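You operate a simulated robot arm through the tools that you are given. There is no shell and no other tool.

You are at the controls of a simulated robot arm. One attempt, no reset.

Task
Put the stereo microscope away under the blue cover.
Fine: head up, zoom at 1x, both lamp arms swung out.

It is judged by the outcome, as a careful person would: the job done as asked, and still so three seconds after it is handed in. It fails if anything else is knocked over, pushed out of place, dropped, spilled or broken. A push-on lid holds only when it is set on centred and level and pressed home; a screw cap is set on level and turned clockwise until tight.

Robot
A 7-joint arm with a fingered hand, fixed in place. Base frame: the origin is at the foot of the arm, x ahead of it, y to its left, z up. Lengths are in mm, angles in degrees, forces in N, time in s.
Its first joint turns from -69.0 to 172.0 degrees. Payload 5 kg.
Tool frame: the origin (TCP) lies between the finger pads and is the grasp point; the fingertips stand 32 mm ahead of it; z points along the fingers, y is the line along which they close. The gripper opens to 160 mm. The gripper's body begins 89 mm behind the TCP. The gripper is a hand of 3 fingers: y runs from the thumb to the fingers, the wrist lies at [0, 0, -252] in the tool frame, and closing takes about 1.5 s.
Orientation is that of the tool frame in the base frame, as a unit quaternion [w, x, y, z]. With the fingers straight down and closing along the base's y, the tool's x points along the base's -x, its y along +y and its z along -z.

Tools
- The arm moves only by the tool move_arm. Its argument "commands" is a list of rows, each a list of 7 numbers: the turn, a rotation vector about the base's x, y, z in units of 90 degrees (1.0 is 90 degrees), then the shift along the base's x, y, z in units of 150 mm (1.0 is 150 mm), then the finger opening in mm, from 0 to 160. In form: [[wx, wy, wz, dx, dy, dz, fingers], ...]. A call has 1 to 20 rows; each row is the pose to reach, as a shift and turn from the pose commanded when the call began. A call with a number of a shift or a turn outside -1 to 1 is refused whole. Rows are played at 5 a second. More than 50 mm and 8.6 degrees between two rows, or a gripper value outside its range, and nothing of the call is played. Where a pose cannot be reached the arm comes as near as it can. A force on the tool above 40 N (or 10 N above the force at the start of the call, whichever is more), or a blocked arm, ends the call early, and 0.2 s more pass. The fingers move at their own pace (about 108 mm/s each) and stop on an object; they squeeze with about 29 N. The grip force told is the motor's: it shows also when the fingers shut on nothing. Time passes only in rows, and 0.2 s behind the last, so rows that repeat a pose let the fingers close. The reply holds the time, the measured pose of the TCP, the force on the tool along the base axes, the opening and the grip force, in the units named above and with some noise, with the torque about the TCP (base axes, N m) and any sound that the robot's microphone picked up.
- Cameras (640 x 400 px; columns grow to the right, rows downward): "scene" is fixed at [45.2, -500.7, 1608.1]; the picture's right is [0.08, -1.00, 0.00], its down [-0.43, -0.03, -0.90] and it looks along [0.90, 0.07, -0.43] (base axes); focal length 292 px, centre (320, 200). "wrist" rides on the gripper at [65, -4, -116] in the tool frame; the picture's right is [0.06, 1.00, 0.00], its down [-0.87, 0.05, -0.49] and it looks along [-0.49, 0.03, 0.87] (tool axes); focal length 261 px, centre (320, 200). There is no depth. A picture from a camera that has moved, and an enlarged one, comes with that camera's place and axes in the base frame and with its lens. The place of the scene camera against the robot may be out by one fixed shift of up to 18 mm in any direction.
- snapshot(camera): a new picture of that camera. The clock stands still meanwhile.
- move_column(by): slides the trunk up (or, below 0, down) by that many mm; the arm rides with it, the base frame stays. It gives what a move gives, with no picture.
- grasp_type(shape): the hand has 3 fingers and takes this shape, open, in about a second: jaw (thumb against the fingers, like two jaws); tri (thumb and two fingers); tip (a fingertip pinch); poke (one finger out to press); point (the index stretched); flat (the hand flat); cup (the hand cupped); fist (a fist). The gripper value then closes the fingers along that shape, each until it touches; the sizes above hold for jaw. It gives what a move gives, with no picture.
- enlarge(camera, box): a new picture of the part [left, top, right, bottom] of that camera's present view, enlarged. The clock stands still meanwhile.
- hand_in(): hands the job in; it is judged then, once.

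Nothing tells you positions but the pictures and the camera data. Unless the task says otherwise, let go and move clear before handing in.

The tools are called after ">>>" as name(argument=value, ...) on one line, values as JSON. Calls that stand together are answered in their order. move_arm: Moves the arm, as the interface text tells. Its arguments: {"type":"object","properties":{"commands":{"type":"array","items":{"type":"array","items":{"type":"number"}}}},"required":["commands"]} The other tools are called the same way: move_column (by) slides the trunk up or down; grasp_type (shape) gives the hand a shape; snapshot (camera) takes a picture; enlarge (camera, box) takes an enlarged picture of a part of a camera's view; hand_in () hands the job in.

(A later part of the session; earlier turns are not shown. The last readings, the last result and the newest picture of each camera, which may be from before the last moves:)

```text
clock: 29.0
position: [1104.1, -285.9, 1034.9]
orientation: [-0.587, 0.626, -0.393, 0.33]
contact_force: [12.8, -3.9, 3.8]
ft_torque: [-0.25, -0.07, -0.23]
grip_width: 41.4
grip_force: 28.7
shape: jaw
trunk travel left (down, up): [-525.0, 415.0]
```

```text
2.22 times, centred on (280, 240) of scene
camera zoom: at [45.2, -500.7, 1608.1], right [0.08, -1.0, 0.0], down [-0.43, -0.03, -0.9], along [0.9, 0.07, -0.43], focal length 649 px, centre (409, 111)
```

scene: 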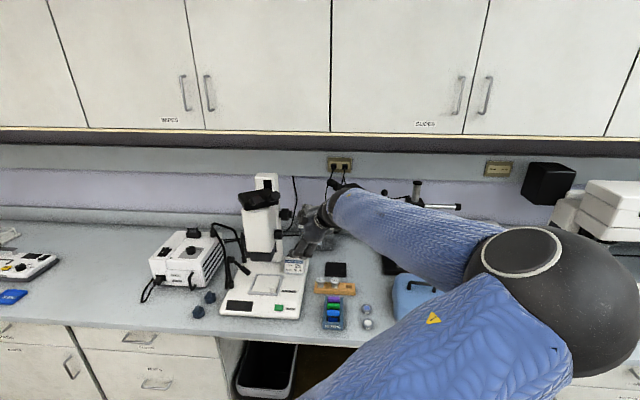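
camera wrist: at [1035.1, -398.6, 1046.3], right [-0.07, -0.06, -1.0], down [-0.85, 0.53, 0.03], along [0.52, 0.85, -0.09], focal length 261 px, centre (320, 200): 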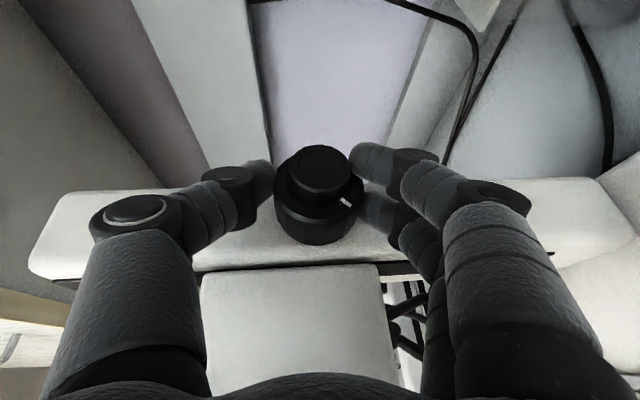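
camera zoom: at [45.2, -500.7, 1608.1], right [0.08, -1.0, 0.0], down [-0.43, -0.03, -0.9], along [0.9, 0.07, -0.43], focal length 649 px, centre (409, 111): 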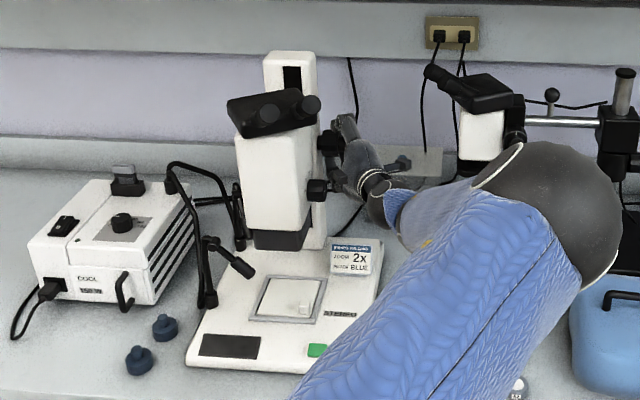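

Turning that way lowered the head about 4–5 mm, so up is the other way, at roughly 0.19 mm per degree. I'll turn in reverse with a longer stroke.

>>> move_arm(commands=[[0, 0.0667, 0, 0.002, 0, 0.0117, 15], [0, 0.1333, 0, 0.0053, 0, 0.023, 15], [0, 0.2, 0, 0.0093, 0, 0.034, 15], [0, 0.2667, 0, 0.0147, 0, 0.0447, 15], [0, 0.3333, 0, 0.0213, 0, 0.0547, 15], [0, 0.4, 0, 0.029, 0, 0.064, 15], [0, 0.4667, 0, 0.037, 0, 0.072, 15], [0, 0.5333, 0, 0.047, 0, 0.079, 15], [0, 0.6, 0, 0.057, 0, 0.086, 15], [0, 0.6, 0, 0.057, 0, 0.086, 15]])

>>> snapshot(camera="wrist")

>>> enlarge(camera="scene", box=[200, 150, 360, 330])

```text
clock: 31.2
position: [1111.3, -286.9, 1047.5]
orientation: [-0.345, 0.707, -0.617, 0.008]
contact_force: [5.4, -6.7, -4.3]
ft_torque: [-0.56, -0.03, 0.42]
grip_width: 40.7
grip_force: 28.2
shape: jaw
trunk travel left (down, up): [-525.0, 415.0]
```

```text
taken
camera wrist: at [1081.0, -399.5, 1109.7], right [-0.85, -0.06, -0.52], down [-0.47, 0.53, 0.71], along [0.24, 0.85, -0.48], focal length 261 px, centre (320, 200)
```

wrist: 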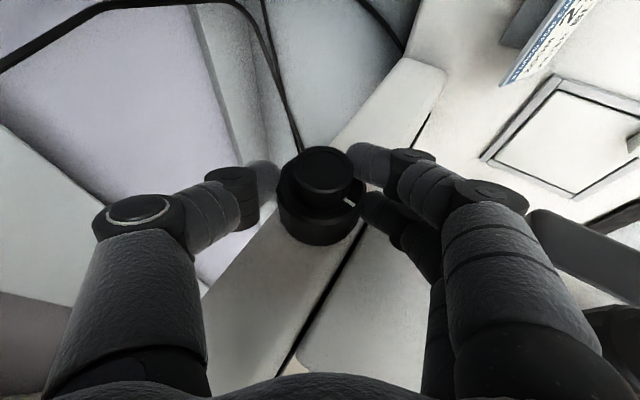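

```text
2.22 times, centred on (280, 240) of scene
camera zoom: at [45.2, -500.7, 1608.1], right [0.08, -1.0, 0.0], down [-0.43, -0.03, -0.9], along [0.9, 0.07, -0.43], focal length 649 px, centre (409, 111)
```

zoom: 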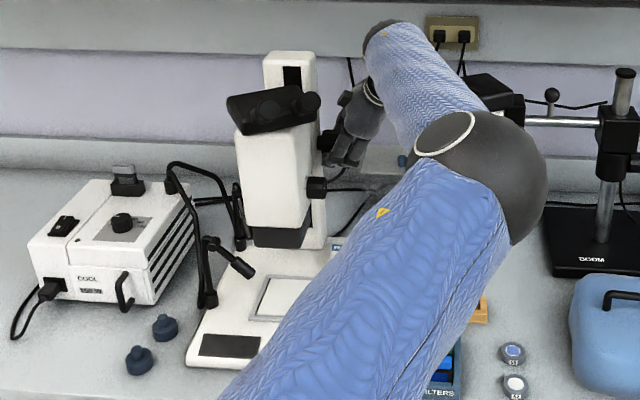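

The head rises when I turn this way, though only about 5 mm for 54°. I'll repeat regrip-and-turn strokes: open, swing back around the knob axis, close, turn.

>>> move_arm(commands=[[0, 0, 0, 0, 0, 0, 70], [0, 0, 0, 0, -0.013, 0, 85], [0, -0.0944, 0, -0.0136, -0.013, -0.01, 85], [0, -0.1889, 0, -0.0256, -0.013, -0.022, 85], [0, -0.2833, 0, -0.0357, -0.013, -0.0353, 85], [0, -0.3778, 0, -0.0437, -0.013, -0.0503, 85], [0, -0.4722, 0, -0.0495, -0.013, -0.0662, 85], [0, -0.5667, 0, -0.0527, -0.013, -0.0827, 85], [0, -0.6611, 0, -0.0533, -0.013, -0.0997, 85], [0, -0.7556, 0, -0.052, -0.013, -0.1167, 85], [0, -0.85, 0, -0.0477, -0.013, -0.1327, 85], [0, -0.85, 0, -0.0477, -0.013, -0.1327, 85]])

>>> snapshot(camera="wrist")

>>> enlarge(camera="scene", box=[230, 160, 310, 260])

```text
clock: 33.8
position: [1083.5, -291.5, 1053.3]
orientation: [0.652, -0.552, 0.271, -0.445]
contact_force: [-0.6, -1.9, -2.5]
ft_torque: [-0.15, 0.09, -0.05]
grip_width: 86.8
grip_force: 0.2
shape: jaw
out of reach, approached as far as the arm can: row 11, 12
trunk travel left (down, up): [-525.0, 415.0]
```

```text
taken
camera wrist: at [1015.5, -405.3, 1036.5], right [0.31, -0.06, -0.95], down [-0.8, 0.53, -0.29], along [0.52, 0.85, 0.12], focal length 261 px, centre (320, 200)
```

wrist: 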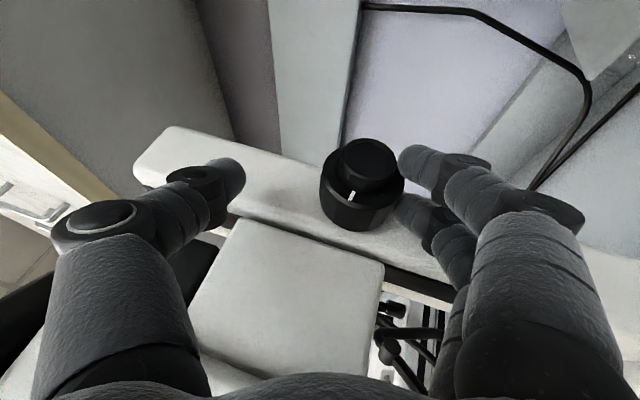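

```text
4.00 times, centred on (270, 210) of scene
camera zoom: at [45.2, -500.7, 1608.1], right [0.08, -1.0, 0.0], down [-0.43, -0.03, -0.9], along [0.9, 0.07, -0.43], focal length 1169 px, centre (520, 160)
```

zoom: 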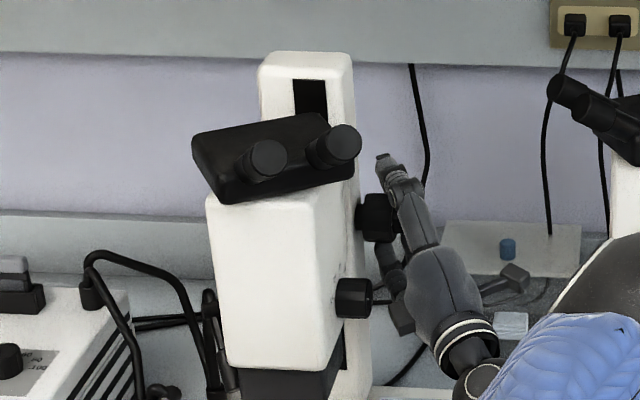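

Pitching to −18° is past the arm's range, so I'll work between about −8° and 65°. I'll re-centre on the knob at −8° and close.

>>> move_arm(commands=[[0, 0.037, 0, 0.046, 0.007, -0.05, 90], [0, 0.074, 0, 0.092, 0.014, -0.1, 90], [0, 0.111, 0, 0.137, 0.02, -0.151, 90], [0, 0.111, 0, 0.137, 0.02, -0.151, 90]])

>>> snapshot(camera="wrist")

```text
clock: 34.8
position: [1104.7, -290.6, 1029.5]
orientation: [0.626, -0.587, 0.328, -0.395]
contact_force: [-0.8, 0.7, 0.7]
ft_torque: [-0.01, -0.01, 0.01]
grip_width: 89.6
grip_force: 0.0
shape: jaw
trunk travel left (down, up): [-525.0, 415.0]
```

```text
taken
camera wrist: at [1034.5, -402.8, 1026.1], right [0.14, -0.06, -0.99], down [-0.84, 0.53, -0.15], along [0.53, 0.85, 0.03], focal length 261 px, centre (320, 200)
```

wrist: 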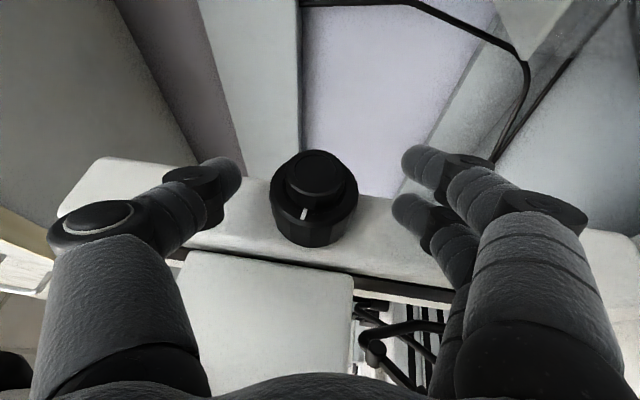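

>>> move_arm(commands=[[0, 0, 0, 0, 0.02, 0, 70], [0, 0, 0, 0, 0.02, 0, 50], [0, 0, 0, 0, 0.02, 0, 30], [0, 0, 0, 0, 0.02, 0, 15], [0, 0, 0, 0, 0.02, 0, 15], [0, 0, 0, 0, 0.02, 0, 15], [0, 0.0911, 0, -0.001, 0.02, 0.016, 15], [0, 0.1822, 0, 0, 0.02, 0.0327, 15], [0, 0.2733, 0, 0.003, 0.02, 0.0487, 15], [0, 0.3644, 0, 0.0083, 0.02, 0.064, 15], [0, 0.4556, 0, 0.016, 0.02, 0.078, 15], [0, 0.5467, 0, 0.0256, 0.02, 0.0913, 15], [0, 0.6378, 0, 0.037, 0.02, 0.1033, 15], [0, 0.7289, 0, 0.05, 0.02, 0.1133, 15], [0, 0.82, 0, 0.064, 0.02, 0.1213, 15], [0, 0.82, 0, 0.064, 0.02, 0.1213, 15]])

>>> snapshot(camera="wrist")

>>> enlarge(camera="scene", box=[230, 160, 310, 260])

```text
clock: 38.1
position: [1091.7, -289.9, 1057.3]
orientation: [-0.313, 0.708, -0.632, -0.03]
contact_force: [26.6, 11.7, 20.7]
ft_torque: [0.25, -1.09, 0.17]
grip_width: 44.7
grip_force: 29.2
shape: jaw
out of reach, approached as far as the arm can: row 15, 16
trunk travel left (down, up): [-525.0, 415.0]
stopped in row 16: the force on the tool passed its limit at 42 N (the readings are from after the stop); the commanded pose is now the measured one
```

```text
taken
camera wrist: at [1067.4, -403.3, 1121.7], right [-0.9, -0.06, -0.43], down [-0.4, 0.52, 0.75], along [0.19, 0.85, -0.49], focal length 261 px, centre (320, 200)
```

wrist: 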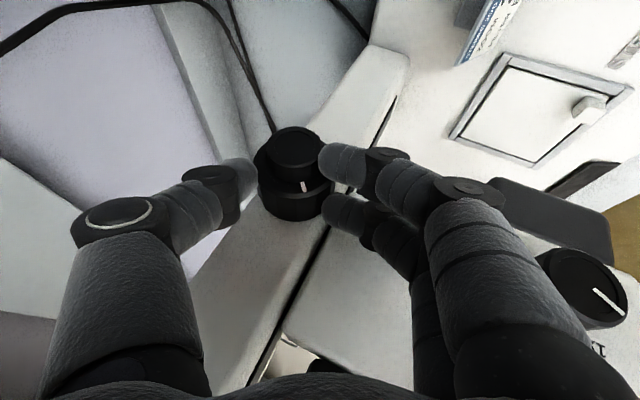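

```text
4.00 times, centred on (270, 210) of scene
camera zoom: at [45.2, -500.7, 1608.1], right [0.08, -1.0, 0.0], down [-0.43, -0.03, -0.9], along [0.9, 0.07, -0.43], focal length 1169 px, centre (520, 160)
```

zoom: 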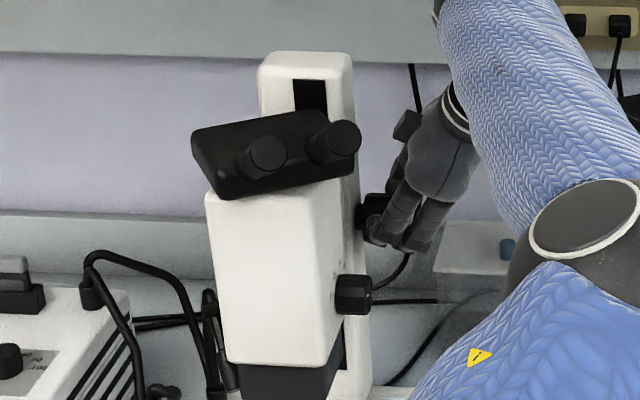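

The far end of that stroke pulled on the knob because φ≈65° is at the arm's reach limit, but the head did rise about 4 mm. I'll let go, back off, and lower the trunk so the arm reaches this area more comfortably.

>>> move_arm(commands=[[0, 0, 0, 0, 0, 0, 60], [0, 0, 0, 0, 0, 0, 90], [0, 0, 0, 0, 0, 0, 90], [0, 0, 0, -0.05, -0.1, 0.1, 90], [0, 0, 0, -0.15, -0.3, 0.25, 90], [0, 0, 0, -0.3, -0.5, 0.4, 90]])

>>> move_arm(commands=[[0, -0.13, 0, -0.1, 0, 0, 90], [0, -0.26, 0, -0.2, 0, 0, 90], [0, -0.39, 0, -0.3, 0, 0, 90]])

>>> enlarge(camera="wrist", box=[120, 40, 520, 320])

```text
clock: 39.5
position: [1045.0, -368.1, 1110.6]
orientation: [-0.311, 0.706, -0.635, -0.033]
contact_force: [0.7, -0.1, 0.0]
ft_torque: [0.0, -0.02, 0.0]
grip_width: 89.7
grip_force: 0.0
shape: jaw
trunk travel left (down, up): [-525.0, 415.0]
```

```text
refused: row 1 steps farther than a row can; nothing moved
```

```text
1.43 times, centred on (320, 180) of wrist
camera zoom: at [1022.2, -481.3, 1176.0], right [-0.9, -0.06, -0.42], down [-0.39, 0.53, 0.76], along [0.18, 0.85, -0.5], focal length 372 px, centre (320, 229)
```

zoom: 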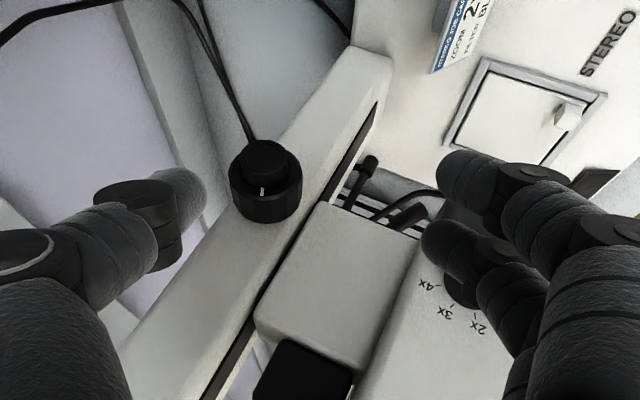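

>>> move_arm(commands=[[0, -0.0815, 0, -0.13, -0.1, 0.1, 90], [0, -0.163, 0, -0.26, -0.2, 0.2, 90], [0, -0.2445, 0, -0.39, -0.3, 0.3, 90], [0, -0.326, 0, -0.52, -0.4, 0.4, 90], [0, -0.4075, 0, -0.65, -0.5, 0.5, 90], [0, -0.489, 0, -0.78, -0.55, 0.6, 90]])

>>> move_column(by=-200)

>>> enlarge(camera="scene", box=[230, 160, 310, 260])

>>> snapshot(camera="wrist")

>>> snapshot(camera="scene")

```text
clock: 40.9
position: [928.2, -452.0, 1199.7]
orientation: [-0.526, 0.667, -0.472, 0.235]
contact_force: [-0.2, 0.6, 0.9]
ft_torque: [0.03, 0.01, -0.05]
grip_width: 89.6
grip_force: 0.2
shape: jaw
trunk travel left (down, up): [-525.0, 415.0]
```

```text
clock: 43.1
position: [928.9, -450.5, 998.8]
orientation: [-0.526, 0.667, -0.472, 0.234]
contact_force: [1.0, 0.7, 0.3]
ft_torque: [-0.01, 0.06, 0.05]
grip_width: 90.0
grip_force: 0.0
shape: jaw
trunk travel left (down, up): [-325.0, 615.0]
```

```text
4.00 times, centred on (270, 210) of scene
camera zoom: at [45.2, -500.7, 1608.1], right [0.08, -1.0, 0.0], down [-0.43, -0.03, -0.9], along [0.9, 0.07, -0.43], focal length 1169 px, centre (520, 160)
```

zoom: 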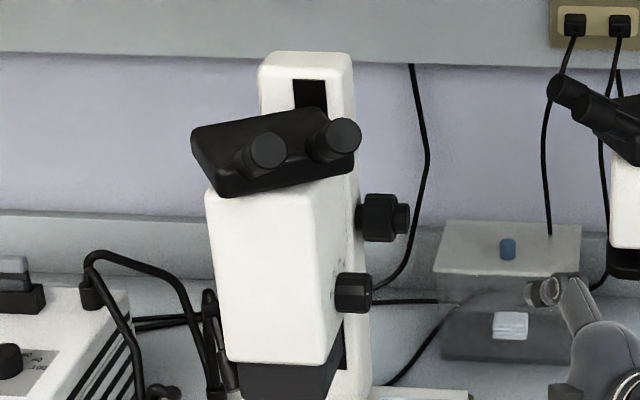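

```text
taken
camera wrist: at [865.7, -563.8, 1028.4], right [-0.36, -0.05, -0.93], down [-0.8, 0.53, 0.28], along [0.48, 0.85, -0.23], focal length 261 px, centre (320, 200)
```

wrist: 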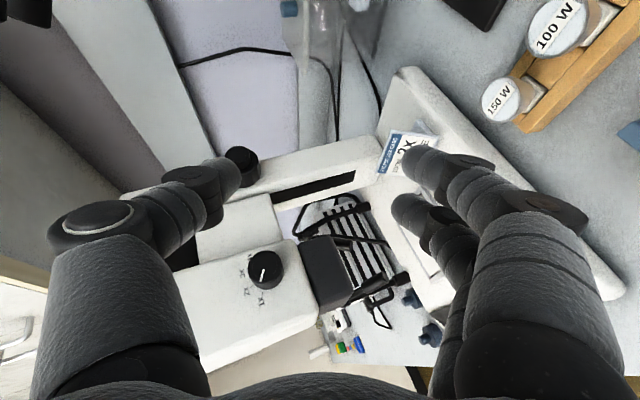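

```text
taken
```

scene: 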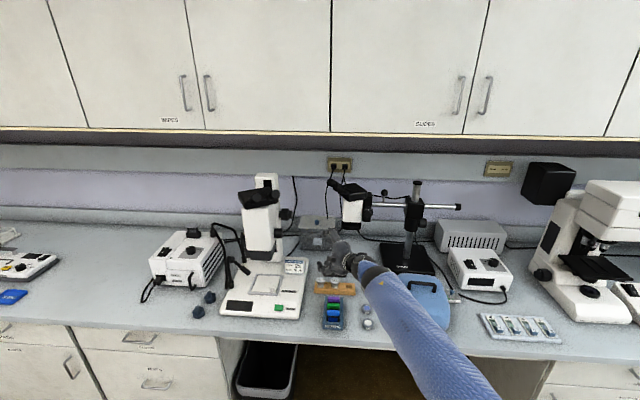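

The trunk is lower now and the head sits slightly higher than before. I'll go back to the focus knob and insert the fingers around it again.

>>> move_arm(commands=[[0, 0, 0, 0.16, 0.17, 0.085, 85], [0, 0, 0, 0.32, 0.35, 0.17, 85], [0, 0, 0, 0.48, 0.52, 0.255, 85], [0, 0, 0, 0.64, 0.69, 0.34, 85], [0, 0, 0, 0.793, 0.867, 0.427, 85], [0, 0, 0, 0.793, 0.867, 0.427, 85]])

>>> snapshot(camera="wrist")

```text
clock: 44.5
position: [1049.0, -320.9, 1063.1]
orientation: [-0.526, 0.667, -0.473, 0.234]
contact_force: [-0.2, 0.4, 0.6]
ft_torque: [0.01, 0.01, 0.0]
grip_width: 85.8
grip_force: 0.1
shape: jaw
trunk travel left (down, up): [-325.0, 615.0]
```

```text
taken
camera wrist: at [986.0, -433.3, 1092.0], right [-0.36, -0.05, -0.93], down [-0.8, 0.53, 0.28], along [0.48, 0.85, -0.23], focal length 261 px, centre (320, 200)
```

wrist: 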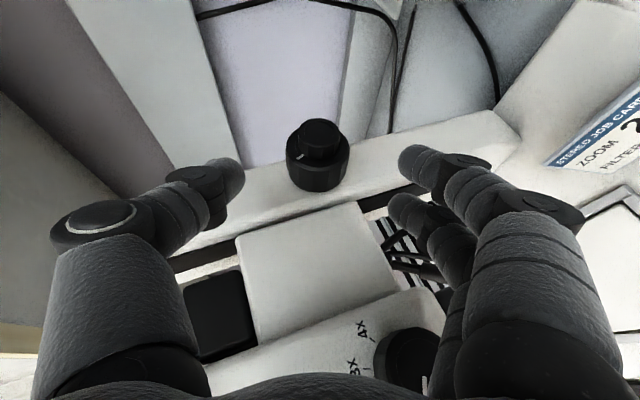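

>>> move_arm(commands=[[0, 0, 0, 0.19, 0.11, -0.078, 80], [0, 0, 0, 0.3813, 0.223, -0.1567, 75], [0, -0.09, 0, 0.376, 0.223, -0.1717, 75], [0, -0.18, 0, 0.3733, 0.223, -0.1873, 75], [0, -0.27, 0, 0.3727, 0.223, -0.2033, 75], [0, -0.36, 0, 0.3743, 0.223, -0.2193, 70], [0, -0.36, 0, 0.3743, 0.223, -0.2193, 50], [0, -0.36, 0, 0.3743, 0.223, -0.2193, 20], [0, -0.36, 0, 0.3743, 0.223, -0.2193, 15], [0, -0.36, 0, 0.3743, 0.223, -0.2193, 15], [0, -0.2689, 0, 0.3727, 0.223, -0.2033, 15], [0, -0.1778, 0, 0.3733, 0.223, -0.1873, 15], [0, -0.0867, 0, 0.3767, 0.223, -0.1713, 15], [0, 0.0044, 0, 0.3813, 0.223, -0.1557, 15], [0, 0.0956, 0, 0.3893, 0.223, -0.1413, 15], [0, 0.1867, 0, 0.3987, 0.223, -0.128, 15], [0, 0.2778, 0, 0.4093, 0.223, -0.116, 15], [0, 0.3689, 0, 0.4227, 0.223, -0.106, 15]])

>>> enlarge(camera="wrist", box=[120, 40, 520, 320])

>>> enlarge(camera="scene", box=[230, 160, 310, 260])

```text
clock: 48.4
position: [1091.7, -290.2, 1046.8]
orientation: [-0.377, 0.705, -0.6, 0.041]
contact_force: [26.0, 0.7, 20.4]
ft_torque: [0.21, -0.89, -0.26]
grip_width: 45.9
grip_force: 29.0
shape: jaw
out of reach, approached as far as the arm can: row 18
trunk travel left (down, up): [-325.0, 615.0]
stopped in row 18: the force on the tool passed its limit at 44 N (the readings are from after the stop); the commanded pose is now the measured one
```

```text
1.43 times, centred on (320, 180) of wrist
camera zoom: at [1054.7, -403.3, 1105.1], right [-0.79, -0.05, -0.6], down [-0.54, 0.52, 0.66], along [0.28, 0.85, -0.44], focal length 372 px, centre (320, 229)
```

zoom: 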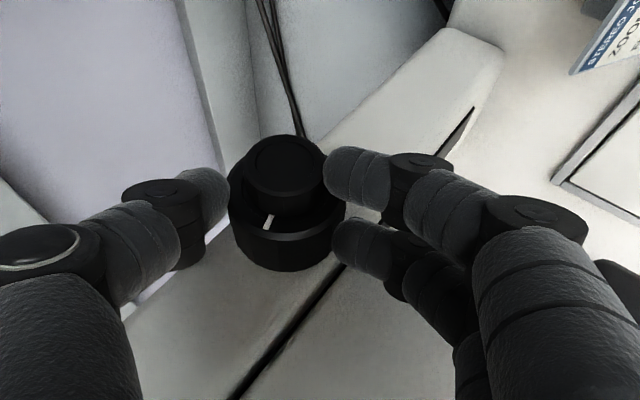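

```text
4.00 times, centred on (270, 210) of scene
camera zoom: at [45.2, -500.7, 1608.1], right [0.08, -1.0, 0.0], down [-0.43, -0.03, -0.9], along [0.9, 0.07, -0.43], focal length 1169 px, centre (520, 160)
```

zoom: 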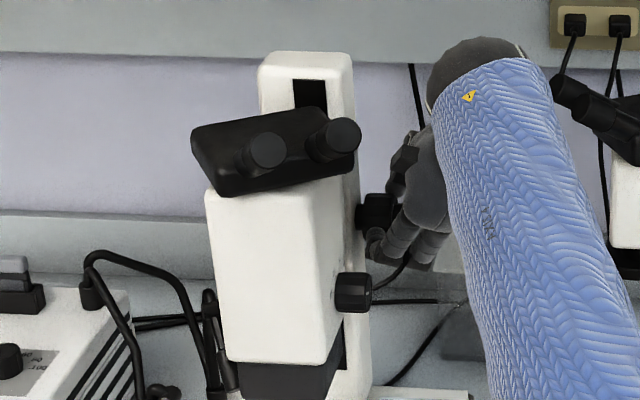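

The arm ran out of reach at the steep end of that stroke and the head did not rise this time. I'll open, re-centre and swing back, then check the grip before turning again.

>>> move_arm(commands=[[0, 0, 0, 0, 0, 0, 80], [0, 0, 0, 0, 0, 0, 80], [0, -0.09, 0, 0.117, 0.01, -0.009, 80], [0, -0.18, 0, 0.106, 0.01, -0.021, 80], [0, -0.27, 0, 0.0967, 0.01, -0.0347, 80], [0, -0.36, 0, 0.09, 0.01, -0.0487, 80], [0, -0.45, 0, 0.0847, 0.01, -0.064, 80], [0, -0.54, 0, 0.082, 0.01, -0.08, 80], [0, -0.63, 0, 0.0813, 0.01, -0.096, 80], [0, -0.72, 0, 0.0833, 0.01, -0.112, 80], [0, -0.81, 0, 0.0873, 0.01, -0.128, 80], [0, -0.81, 0, 0.0873, 0.01, -0.128, 80]])

>>> enlarge(camera="wrist", box=[120, 40, 520, 320])

>>> enlarge(camera="scene", box=[230, 160, 310, 260])

```text
clock: 51.0
position: [1103.7, -290.6, 1023.3]
orientation: [0.659, -0.543, 0.261, -0.45]
contact_force: [0.5, -0.9, -0.9]
ft_torque: [0.0, -0.01, -0.06]
grip_width: 80.0
grip_force: 0.0
shape: jaw
trunk travel left (down, up): [-325.0, 615.0]
```

```text
1.43 times, centred on (320, 180) of wrist
camera zoom: at [1036.4, -403.4, 1004.1], right [0.34, -0.05, -0.94], down [-0.79, 0.53, -0.31], along [0.51, 0.85, 0.14], focal length 372 px, centre (320, 229)
```

zoom: 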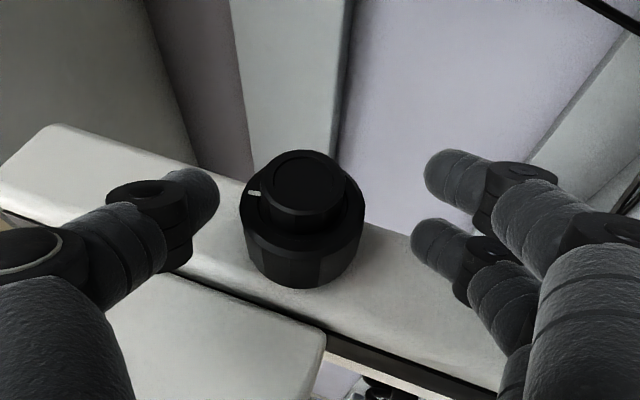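

```text
4.00 times, centred on (270, 210) of scene
camera zoom: at [45.2, -500.7, 1608.1], right [0.08, -1.0, 0.0], down [-0.43, -0.03, -0.9], along [0.9, 0.07, -0.43], focal length 1169 px, centre (520, 160)
```

zoom: 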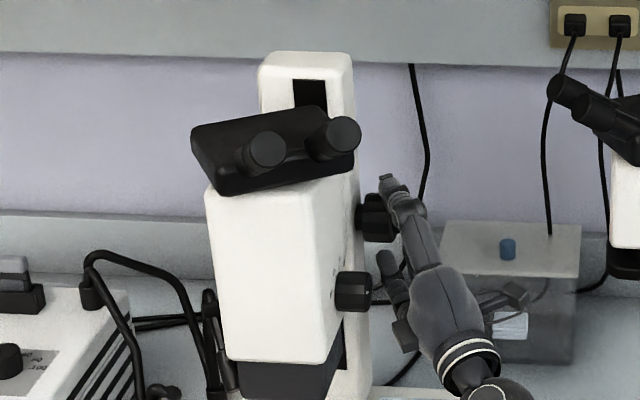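

>>> move_arm(commands=[[0, 0, 0, 0.005, 0.013, 0.03, 70], [0, 0, 0, 0.005, 0.02, 0.03, 55], [0, 0, 0, 0.005, 0.02, 0.03, 40], [0, 0, 0, 0.005, 0.02, 0.03, 20], [0, 0, 0, 0.005, 0.02, 0.03, 15], [0, 0, 0, 0.005, 0.02, 0.03, 15], [0, 0, 0, 0.005, 0.02, 0.03, 15]])

>>> enlarge(camera="wrist", box=[120, 40, 520, 320])

```text
clock: 52.6
position: [1103.6, -288.1, 1027.3]
orientation: [0.658, -0.544, 0.26, -0.451]
contact_force: [5.0, -4.0, 6.6]
ft_torque: [-0.23, -0.01, -0.25]
grip_width: 41.2
grip_force: 29.1
shape: jaw
trunk travel left (down, up): [-325.0, 615.0]
```

```text
1.43 times, centred on (320, 180) of wrist
camera zoom: at [1037.3, -400.7, 1008.5], right [0.34, -0.05, -0.94], down [-0.79, 0.53, -0.31], along [0.51, 0.85, 0.14], focal length 372 px, centre (320, 229)
```

zoom: 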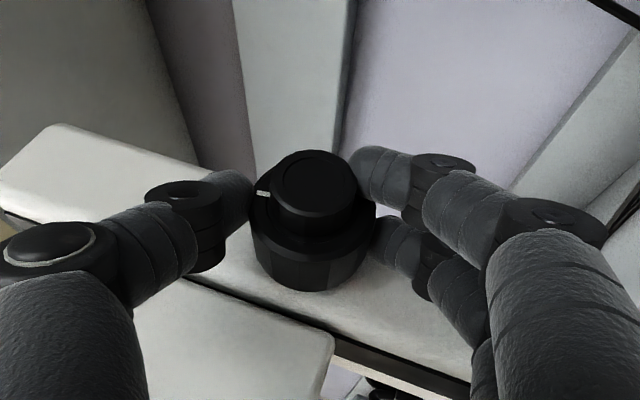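

>>> move_arm(commands=[[0, 0.0833, 0, -0.004, 0, 0.0145, 15], [0, 0.1667, 0, -0.006, 0, 0.0293, 15], [0, 0.25, 0, -0.006, 0, 0.044, 15], [0, 0.3333, 0, -0.004, 0, 0.0587, 15], [0, 0.4167, 0, 0, 0, 0.0733, 15], [0, 0.5, 0, 0.006, 0, 0.0873, 15], [0, 0.5833, 0, 0.0133, 0, 0.1, 15], [0, 0.6667, 0, 0.0227, 0, 0.112, 15], [0, 0.6667, 0, 0.0227, 0, 0.112, 15]])

>>> enlarge(camera="wrist", box=[120, 40, 520, 320])

>>> enlarge(camera="scene", box=[230, 160, 310, 260])

```text
clock: 54.6
position: [1110.3, -288.3, 1040.2]
orientation: [-0.439, 0.696, -0.556, 0.116]
contact_force: [32.1, -9.9, -3.1]
ft_torque: [-0.26, -1.23, -0.18]
grip_width: 38.1
grip_force: 29.3
shape: jaw
trunk travel left (down, up): [-325.0, 615.0]
```

```text
1.43 times, centred on (320, 180) of wrist
camera zoom: at [1061.3, -401.2, 1088.7], right [-0.65, -0.05, -0.76], down [-0.66, 0.53, 0.53], along [0.37, 0.85, -0.37], focal length 372 px, centre (320, 229)
```

zoom: 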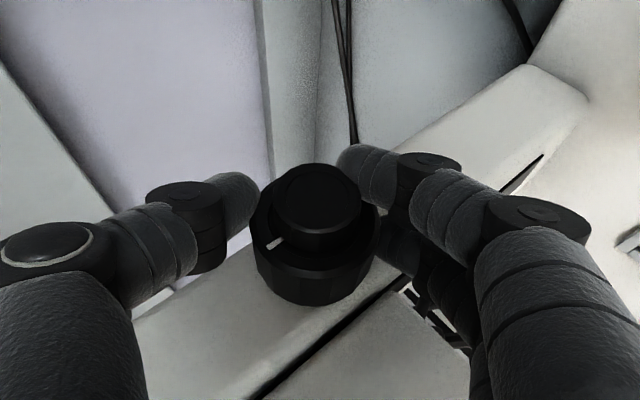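

```text
4.00 times, centred on (270, 210) of scene
camera zoom: at [45.2, -500.7, 1608.1], right [0.08, -1.0, 0.0], down [-0.43, -0.03, -0.9], along [0.9, 0.07, -0.43], focal length 1169 px, centre (520, 160)
```

zoom: 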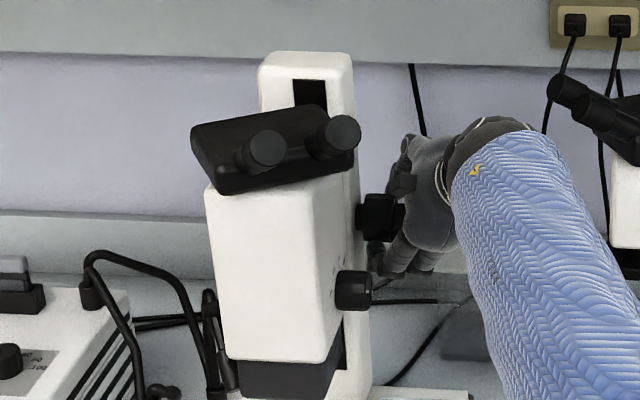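

The torque rose to 1.2 N·m and the knob slipped in my grip, so it has probably reached the top of its travel. I'll let go, back away, and look at the head and column.

>>> move_arm(commands=[[0, 0, 0, 0, 0, 0, 50], [0, 0, 0, 0, 0, 0, 85], [0, 0, 0, 0, 0, 0, 90], [0, 0, 0, -0.1, -0.1, 0.05, 90], [0, 0, 0, -0.25, -0.3, 0.1, 90], [0, -0.08, 0, -0.4, -0.5, 0.15, 90], [0, -0.16, 0, -0.55, -0.7, 0.2, 90], [0, -0.24, 0, -0.7, -0.9, 0.2, 90]])

>>> snapshot(camera="wrist")

>>> enlarge(camera="scene", box=[230, 160, 310, 260])

```text
clock: 56.4
position: [1001.9, -420.5, 1075.0]
orientation: [-0.536, 0.662, -0.462, 0.246]
contact_force: [0.5, 0.3, -0.1]
ft_torque: [0.01, 0.0, -0.01]
grip_width: 89.3
grip_force: 0.1
shape: jaw
trunk travel left (down, up): [-325.0, 615.0]
```

```text
taken
camera wrist: at [938.3, -533.7, 1102.1], right [-0.32, -0.05, -0.95], down [-0.82, 0.52, 0.25], along [0.48, 0.85, -0.21], focal length 261 px, centre (320, 200)
```

wrist: 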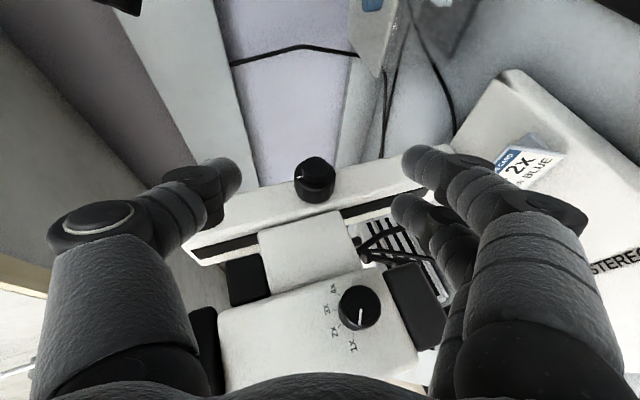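

```text
4.00 times, centred on (270, 210) of scene
camera zoom: at [45.2, -500.7, 1608.1], right [0.08, -1.0, 0.0], down [-0.43, -0.03, -0.9], along [0.9, 0.07, -0.43], focal length 1169 px, centre (520, 160)
```

zoom: 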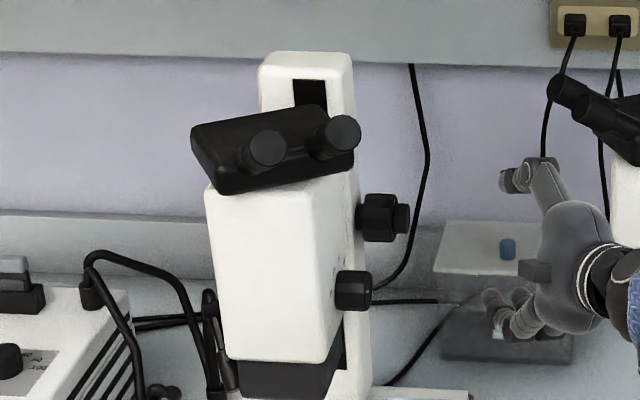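

>>> enlarge(camera="wrist", box=[180, 140, 460, 360])

>>> enlarge(camera="wrist", box=[290, 140, 390, 220])

>>> enlarge(camera="wrist", box=[310, 270, 410, 360])

```text
1.82 times, centred on (320, 250) of wrist
camera zoom: at [938.3, -533.7, 1102.1], right [-0.32, -0.05, -0.95], down [-0.82, 0.52, 0.25], along [0.48, 0.85, -0.21], focal length 474 px, centre (320, 109)
```

zoom: 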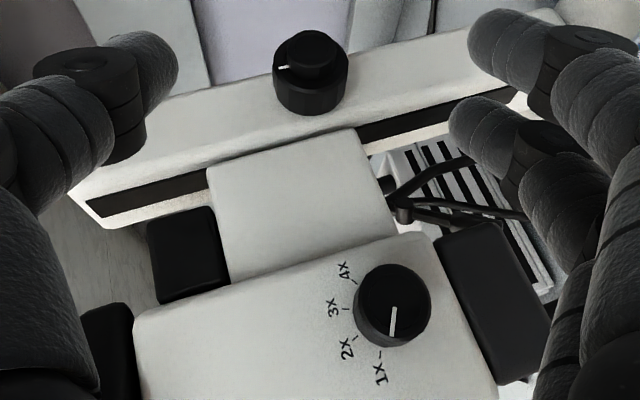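

```text
5.00 times, centred on (340, 180) of wrist
camera zoom: at [938.3, -533.7, 1102.1], right [-0.32, -0.05, -0.95], down [-0.82, 0.52, 0.25], along [0.48, 0.85, -0.21], focal length 1303 px, centre (220, 300)
```

zoom: 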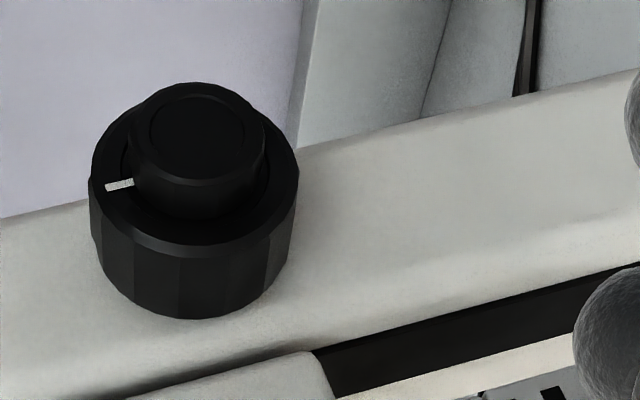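

```text
4.44 times, centred on (360, 315) of wrist
camera zoom: at [938.3, -533.7, 1102.1], right [-0.32, -0.05, -0.95], down [-0.82, 0.52, 0.25], along [0.48, 0.85, -0.21], focal length 1158 px, centre (142, -311)
```

zoom: 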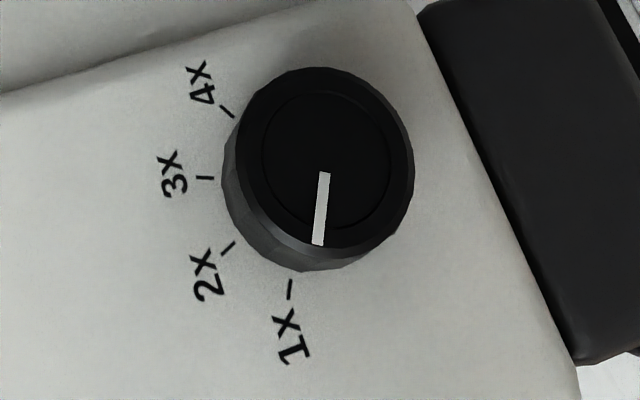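

Zoom is confirmed at 1x. The head has risen about 8 mm to a hard stop, with the knob's index line now straight up. Next I'll swing around the front to the left side to look at the lamp arms.

>>> move_arm(commands=[[0, 0, 0, -0.25, -0.02, 0.1, 90], [0, 0, 0, -0.5, -0.04, 0.2, 90], [0, 0, 0, -0.75, -0.05, 0.3, 90], [0, 0, 0, -1.0, -0.05, 0.4, 90]])

>>> move_arm(commands=[[0, 0, 0, -0.25, 0.1, 0.05, 90], [0, 0, 0, -0.5, 0.3, 0.1, 90], [0, 0, -0.05, -0.75, 0.5, 0.15, 90], [0, 0, -0.1, -1.0, 0.7, 0.2, 90], [0, 0, -0.15, -1.0, 0.95, 0.2, 90]])

>>> move_arm(commands=[[0, 0, -0.08, 0, 0.25, 0, 90], [0, 0, -0.16, 0, 0.5, 0, 90], [0, 0, -0.24, 0, 0.75, 0, 90], [0, 0, -0.32, 0, 1.0, 0, 90]])

>>> move_arm(commands=[[0, 0, -0.06, 0, 0.25, 0, 90], [0, 0, -0.12, 0, 0.5, 0, 90], [0, 0, -0.18, 0, 0.75, 0, 90], [0, 0, -0.24, 0, 1.0, 0, 90]])

>>> snapshot(camera="wrist")

>>> snapshot(camera="scene")

```text
clock: 57.4
position: [851.2, -429.7, 1133.6]
orientation: [-0.537, 0.662, -0.462, 0.246]
contact_force: [0.6, 0.8, 0.4]
ft_torque: [0.0, 0.02, 0.0]
grip_width: 89.5
grip_force: 0.0
shape: jaw
trunk travel left (down, up): [-325.0, 615.0]
```

```text
clock: 58.6
position: [700.2, -285.9, 1165.5]
orientation: [-0.503, 0.603, -0.538, 0.307]
contact_force: [-0.1, -0.2, 0.2]
ft_torque: [0.02, 0.0, -0.01]
grip_width: 89.2
grip_force: 0.0
shape: jaw
trunk travel left (down, up): [-325.0, 615.0]
```

```text
clock: 59.6
position: [706.2, -173.5, 1168.9]
orientation: [0.416, -0.455, 0.669, -0.416]
contact_force: [2.5, 0.3, -5.4]
ft_torque: [-0.07, -0.32, -0.05]
grip_width: 89.8
grip_force: 0.0
shape: jaw
out of reach, approached as far as the arm can: row 4
trunk travel left (down, up): [-325.0, 615.0]
```

```text
clock: 60.6
position: [717.7, -250.1, 1181.9]
orientation: [0.38, -0.39, 0.714, -0.44]
contact_force: [-0.4, -0.8, -0.5]
ft_torque: [0.01, 0.01, -0.02]
grip_width: 89.9
grip_force: 0.1
shape: jaw
out of reach, approached as far as the arm can: row 1, 2, 3, 4
trunk travel left (down, up): [-325.0, 615.0]
```

```text
taken
camera wrist: at [589.3, -271.4, 1209.6], right [-0.25, 0.25, -0.94], down [-0.1, 0.95, 0.28], along [0.96, 0.16, -0.21], focal length 261 px, centre (320, 200)
```

wrist: 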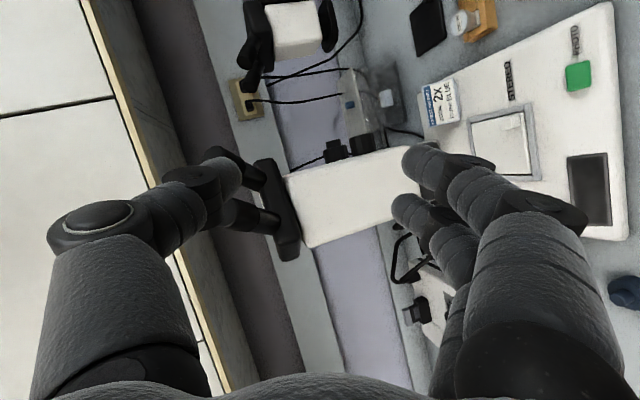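

```text
taken
```

scene: 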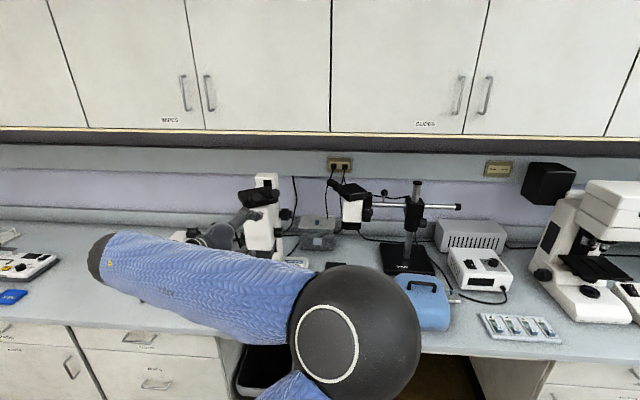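

This rolled pose hits a wrist limit on the left side, so I'll back off a little and unroll the hand to its normal orientation first.

>>> move_arm(commands=[[0, 0, 0, -0.2, 0, 0.1, 90], [0.0765, -0.0287, -0.028, -0.4, 0, 0.1, 90], [0.153, -0.0574, -0.056, -0.5, 0, 0.1, 90], [0.2295, -0.0861, -0.084, -0.5, 0, 0.1, 90], [0.306, -0.1148, -0.112, -0.5, 0, 0.1, 90], [0.3825, -0.1435, -0.14, -0.5, 0, 0.1, 90], [0.459, -0.1722, -0.168, -0.5, 0, 0.1, 90], [0.5355, -0.2009, -0.196, -0.5, 0, 0.1, 90], [0.612, -0.2296, -0.224, -0.5, 0, 0.1, 90], [0.6885, -0.2583, -0.252, -0.5, 0, 0.1, 90], [0.765, -0.287, -0.28, -0.5, 0, 0.1, 90]])

>>> move_arm(commands=[[0, 0, 0, 0, 0.3, 0.1, 90], [0, 0, 0, 0, 0.6, 0.2, 90], [0, 0, 0, 0, 0.9, 0.2, 90], [0, 0, 0, 0, 1.0, 0.2, 90]])

>>> snapshot(camera="wrist")

```text
clock: 63.0
position: [638.4, -251.4, 1197.2]
orientation: [0.572, 0.145, 0.8, -0.105]
contact_force: [-0.7, 0.2, -0.8]
ft_torque: [0.05, 0.0, -0.01]
grip_width: 89.9
grip_force: 0.1
shape: jaw
trunk travel left (down, up): [-325.0, 615.0]
```

```text
clock: 64.0
position: [636.0, -221.1, 1231.9]
orientation: [0.573, 0.129, 0.805, -0.083]
contact_force: [0.5, -0.1, 0.0]
ft_torque: [0.01, 0.01, -0.01]
grip_width: 90.0
grip_force: 0.0
shape: jaw
out of reach, approached as far as the arm can: row 1, 2, 3, 4
trunk travel left (down, up): [-325.0, 615.0]
```

```text
taken
camera wrist: at [510.5, -185.7, 1207.9], right [0.28, 0.96, -0.04], down [-0.16, 0.09, 0.98], along [0.95, -0.27, 0.18], focal length 261 px, centre (320, 200)
```

wrist: 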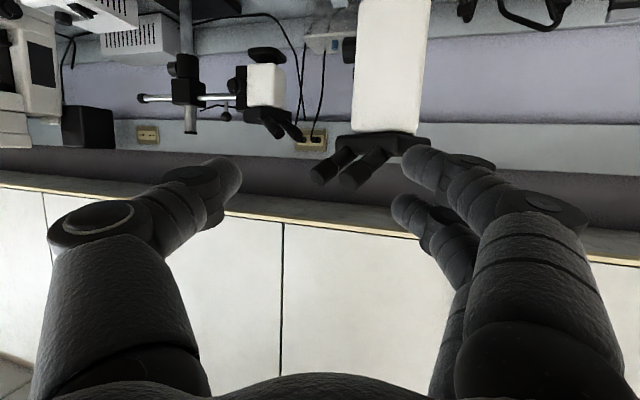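

>>> move_arm(commands=[[0.0223, 0.0761, 0, -0.05, 0.1, 0, 90], [0.0446, 0.1523, 0, -0.1, 0.2, 0, 90], [0.0669, 0.2284, 0, -0.15, 0.3, 0, 90], [0.0891, 0.3046, 0, -0.2, 0.45, 0, 90], [0.1114, 0.3807, 0, -0.2, 0.6, 0, 90], [0.1337, 0.4569, 0, -0.2, 0.8, 0, 90], [0.156, 0.533, 0, -0.2, 1.0, 0, 90]])

>>> move_arm(commands=[[0, 0, 0, 0.1, 0.3, 0, 90], [0, 0, 0, 0.2, 0.6, 0, 90], [0, 0, 0, 0.3, 0.9, 0, 90], [0, 0, 0, 0.4, 1.0, 0, 90]])

>>> snapshot(camera="wrist")

```text
clock: 65.6
position: [567.7, -164.5, 1160.5]
orientation: [0.186, 0.145, 0.972, -0.001]
contact_force: [-0.5, -0.9, 0.8]
ft_torque: [-0.02, -0.05, 0.01]
grip_width: 89.6
grip_force: 0.1
shape: jaw
out of reach, approached as far as the arm can: row 1, 2, 3, 4, 5, 6, 7
trunk travel left (down, up): [-325.0, 615.0]
```

```text
clock: 66.6
position: [576.0, -139.5, 1123.9]
orientation: [0.189, 0.143, 0.972, 0.004]
contact_force: [0.8, -0.3, 0.5]
ft_torque: [-0.03, -0.03, -0.01]
grip_width: 89.8
grip_force: 0.0
shape: jaw
out of reach, approached as far as the arm can: row 1, 2, 3, 4
trunk travel left (down, up): [-325.0, 615.0]
```

```text
taken
camera wrist: at [475.2, -119.2, 1206.3], right [0.22, 0.97, 0.04], down [0.61, -0.17, 0.78], along [0.76, -0.15, -0.63], focal length 261 px, centre (320, 200)
```

wrist: 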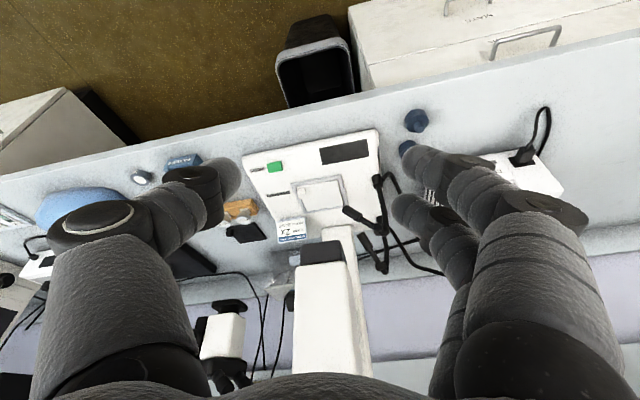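

The arm keeps drifting lower, so the trunk is probably too low for this height. I'll raise the trunk again and then continue to the left.

>>> move_column(by=150)

>>> move_arm(commands=[[0, 0, 0, 0.1, 0.25, 0, 90], [0, 0, 0, 0.2, 0.5, 0, 90], [0, 0, 0, 0.3, 0.75, 0, 90], [0, 0, 0, 0.4, 1.0, 0, 90]])

>>> snapshot(camera="wrist")

>>> snapshot(camera="scene")

```text
clock: 68.3
position: [575.9, -139.0, 1273.3]
orientation: [0.188, 0.144, 0.971, 0.003]
contact_force: [0.0, 0.3, 0.3]
ft_torque: [-0.01, -0.05, -0.02]
grip_width: 90.0
grip_force: 0.0
shape: jaw
trunk travel left (down, up): [-475.0, 465.0]
```

```text
clock: 69.3
position: [584.0, -128.7, 1254.7]
orientation: [0.188, 0.145, 0.971, 0.006]
contact_force: [0.3, -0.2, -0.1]
ft_torque: [0.03, 0.01, 0.03]
grip_width: 89.9
grip_force: 0.1
shape: jaw
out of reach, approached as far as the arm can: row 1, 2, 3, 4
trunk travel left (down, up): [-475.0, 465.0]
```

```text
taken
camera wrist: at [481.3, -109.5, 1336.7], right [0.22, 0.97, 0.04], down [0.6, -0.17, 0.78], along [0.76, -0.15, -0.63], focal length 261 px, centre (320, 200)
```

wrist: 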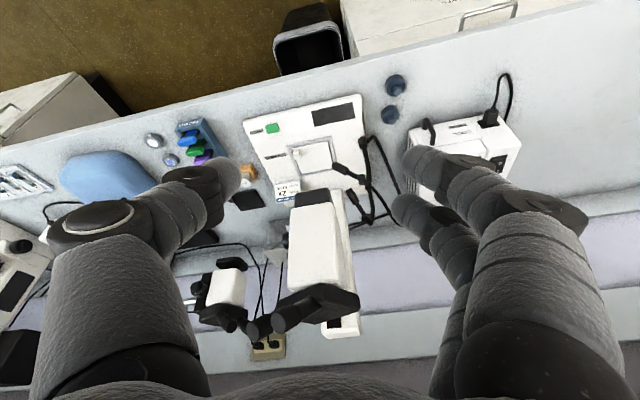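

```text
taken
```

scene: 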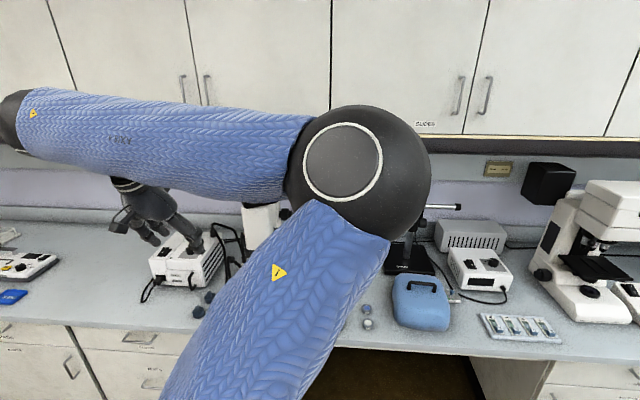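

The hand is bent awkwardly against the forearm's direction. I'll yaw it to follow the forearm and see if that frees the motion.

>>> move_arm(commands=[[0, 0, 0.08, 0, 0, 0, 90], [0, 0, 0.16, 0, 0, 0, 90], [0, 0, 0.24, 0, 0.05, 0, 90], [0, 0, 0.32, 0, 0.1, 0, 90], [0, 0, 0.4, 0, 0.2, 0, 90], [0, 0, 0.4, 0, 0.4, 0, 90], [0, 0, 0.4, 0.1, 0.6, 0, 90], [0, 0, 0.4, 0.2, 0.8, 0, 90], [0, 0, 0.4, 0.3, 1.0, 0, 90]])

>>> snapshot(camera="wrist")

```text
clock: 71.3
position: [597.0, -39.4, 1247.2]
orientation: [0.179, -0.164, 0.968, 0.063]
contact_force: [-1.5, 0.1, 0.2]
ft_torque: [0.02, -0.05, -0.05]
grip_width: 90.0
grip_force: 0.1
shape: jaw
out of reach, approached as far as the arm can: row 7, 8, 9
trunk travel left (down, up): [-475.0, 465.0]
```

```text
taken
camera wrist: at [503.8, -83.8, 1330.4], right [-0.39, 0.92, 0.04], down [0.59, 0.22, 0.78], along [0.71, 0.33, -0.62], focal length 261 px, centre (320, 200)
```

wrist: 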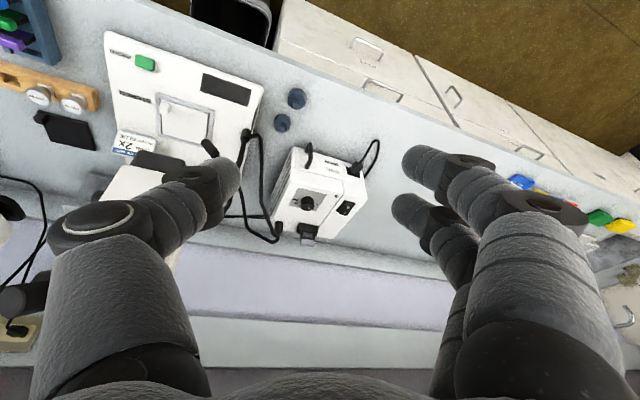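

>>> enlarge(camera="wrist", box=[180, 110, 380, 260])

>>> enlarge(camera="wrist", box=[90, 20, 300, 190])

```text
2.67 times, centred on (280, 185) of wrist
camera zoom: at [503.8, -83.8, 1330.4], right [-0.39, 0.92, 0.04], down [0.59, 0.22, 0.78], along [0.71, 0.33, -0.62], focal length 695 px, centre (427, 240)
```

zoom: 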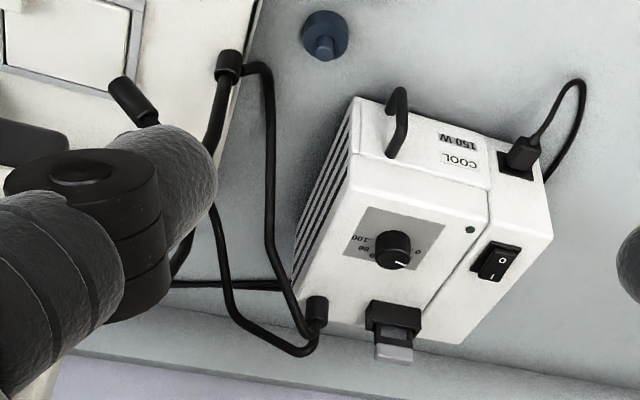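

```text
2.35 times, centred on (195, 105) of wrist
camera zoom: at [503.8, -83.8, 1330.4], right [-0.39, 0.92, 0.04], down [0.59, 0.22, 0.78], along [0.71, 0.33, -0.62], focal length 613 px, centre (614, 424)
```

zoom: 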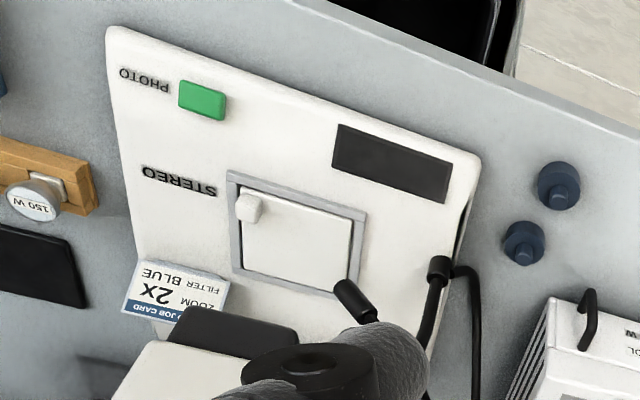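

>>> move_arm(commands=[[0, 0, 0, 0.25, 0.05, 0, 120], [0, 0, 0, 0.5, 0.1, 0, 150], [0, 0, 0, 0.75, 0.1, 0, 160], [0, 0, 0, 1.0, 0.1, 0, 160]])

>>> snapshot(camera="wrist")

>>> snapshot(camera="scene")

```text
clock: 72.3
position: [727.0, -78.5, 1229.1]
orientation: [0.181, -0.163, 0.968, 0.067]
contact_force: [0.1, -0.2, -0.9]
ft_torque: [0.03, 0.02, 0.01]
grip_width: 160.0
grip_force: 0.1
shape: jaw
out of reach, approached as far as the arm can: row 1, 2, 3, 4
trunk travel left (down, up): [-475.0, 465.0]
```

```text
taken
camera wrist: at [633.0, -123.1, 1311.5], right [-0.39, 0.92, 0.05], down [0.59, 0.21, 0.78], along [0.71, 0.34, -0.62], focal length 261 px, centre (320, 200)
```

wrist: 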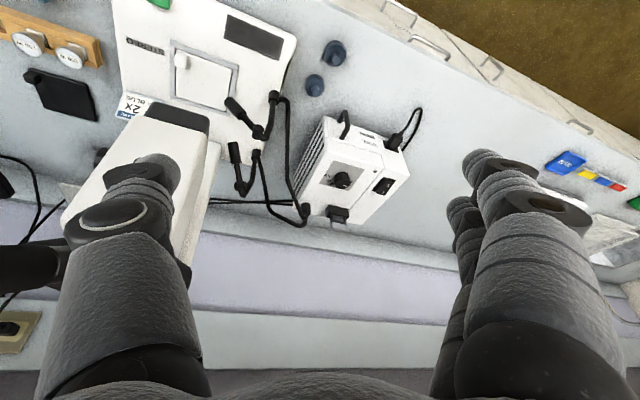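

```text
taken
```

scene: 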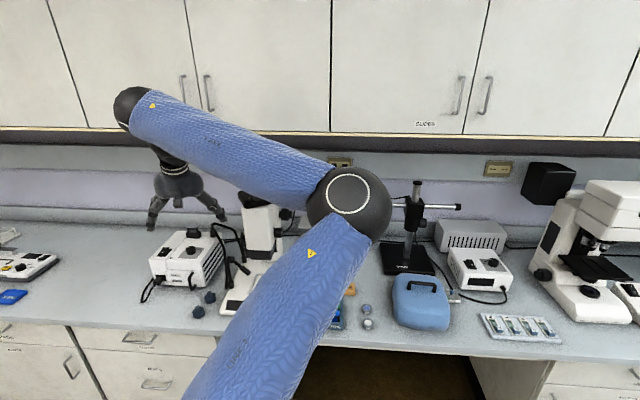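

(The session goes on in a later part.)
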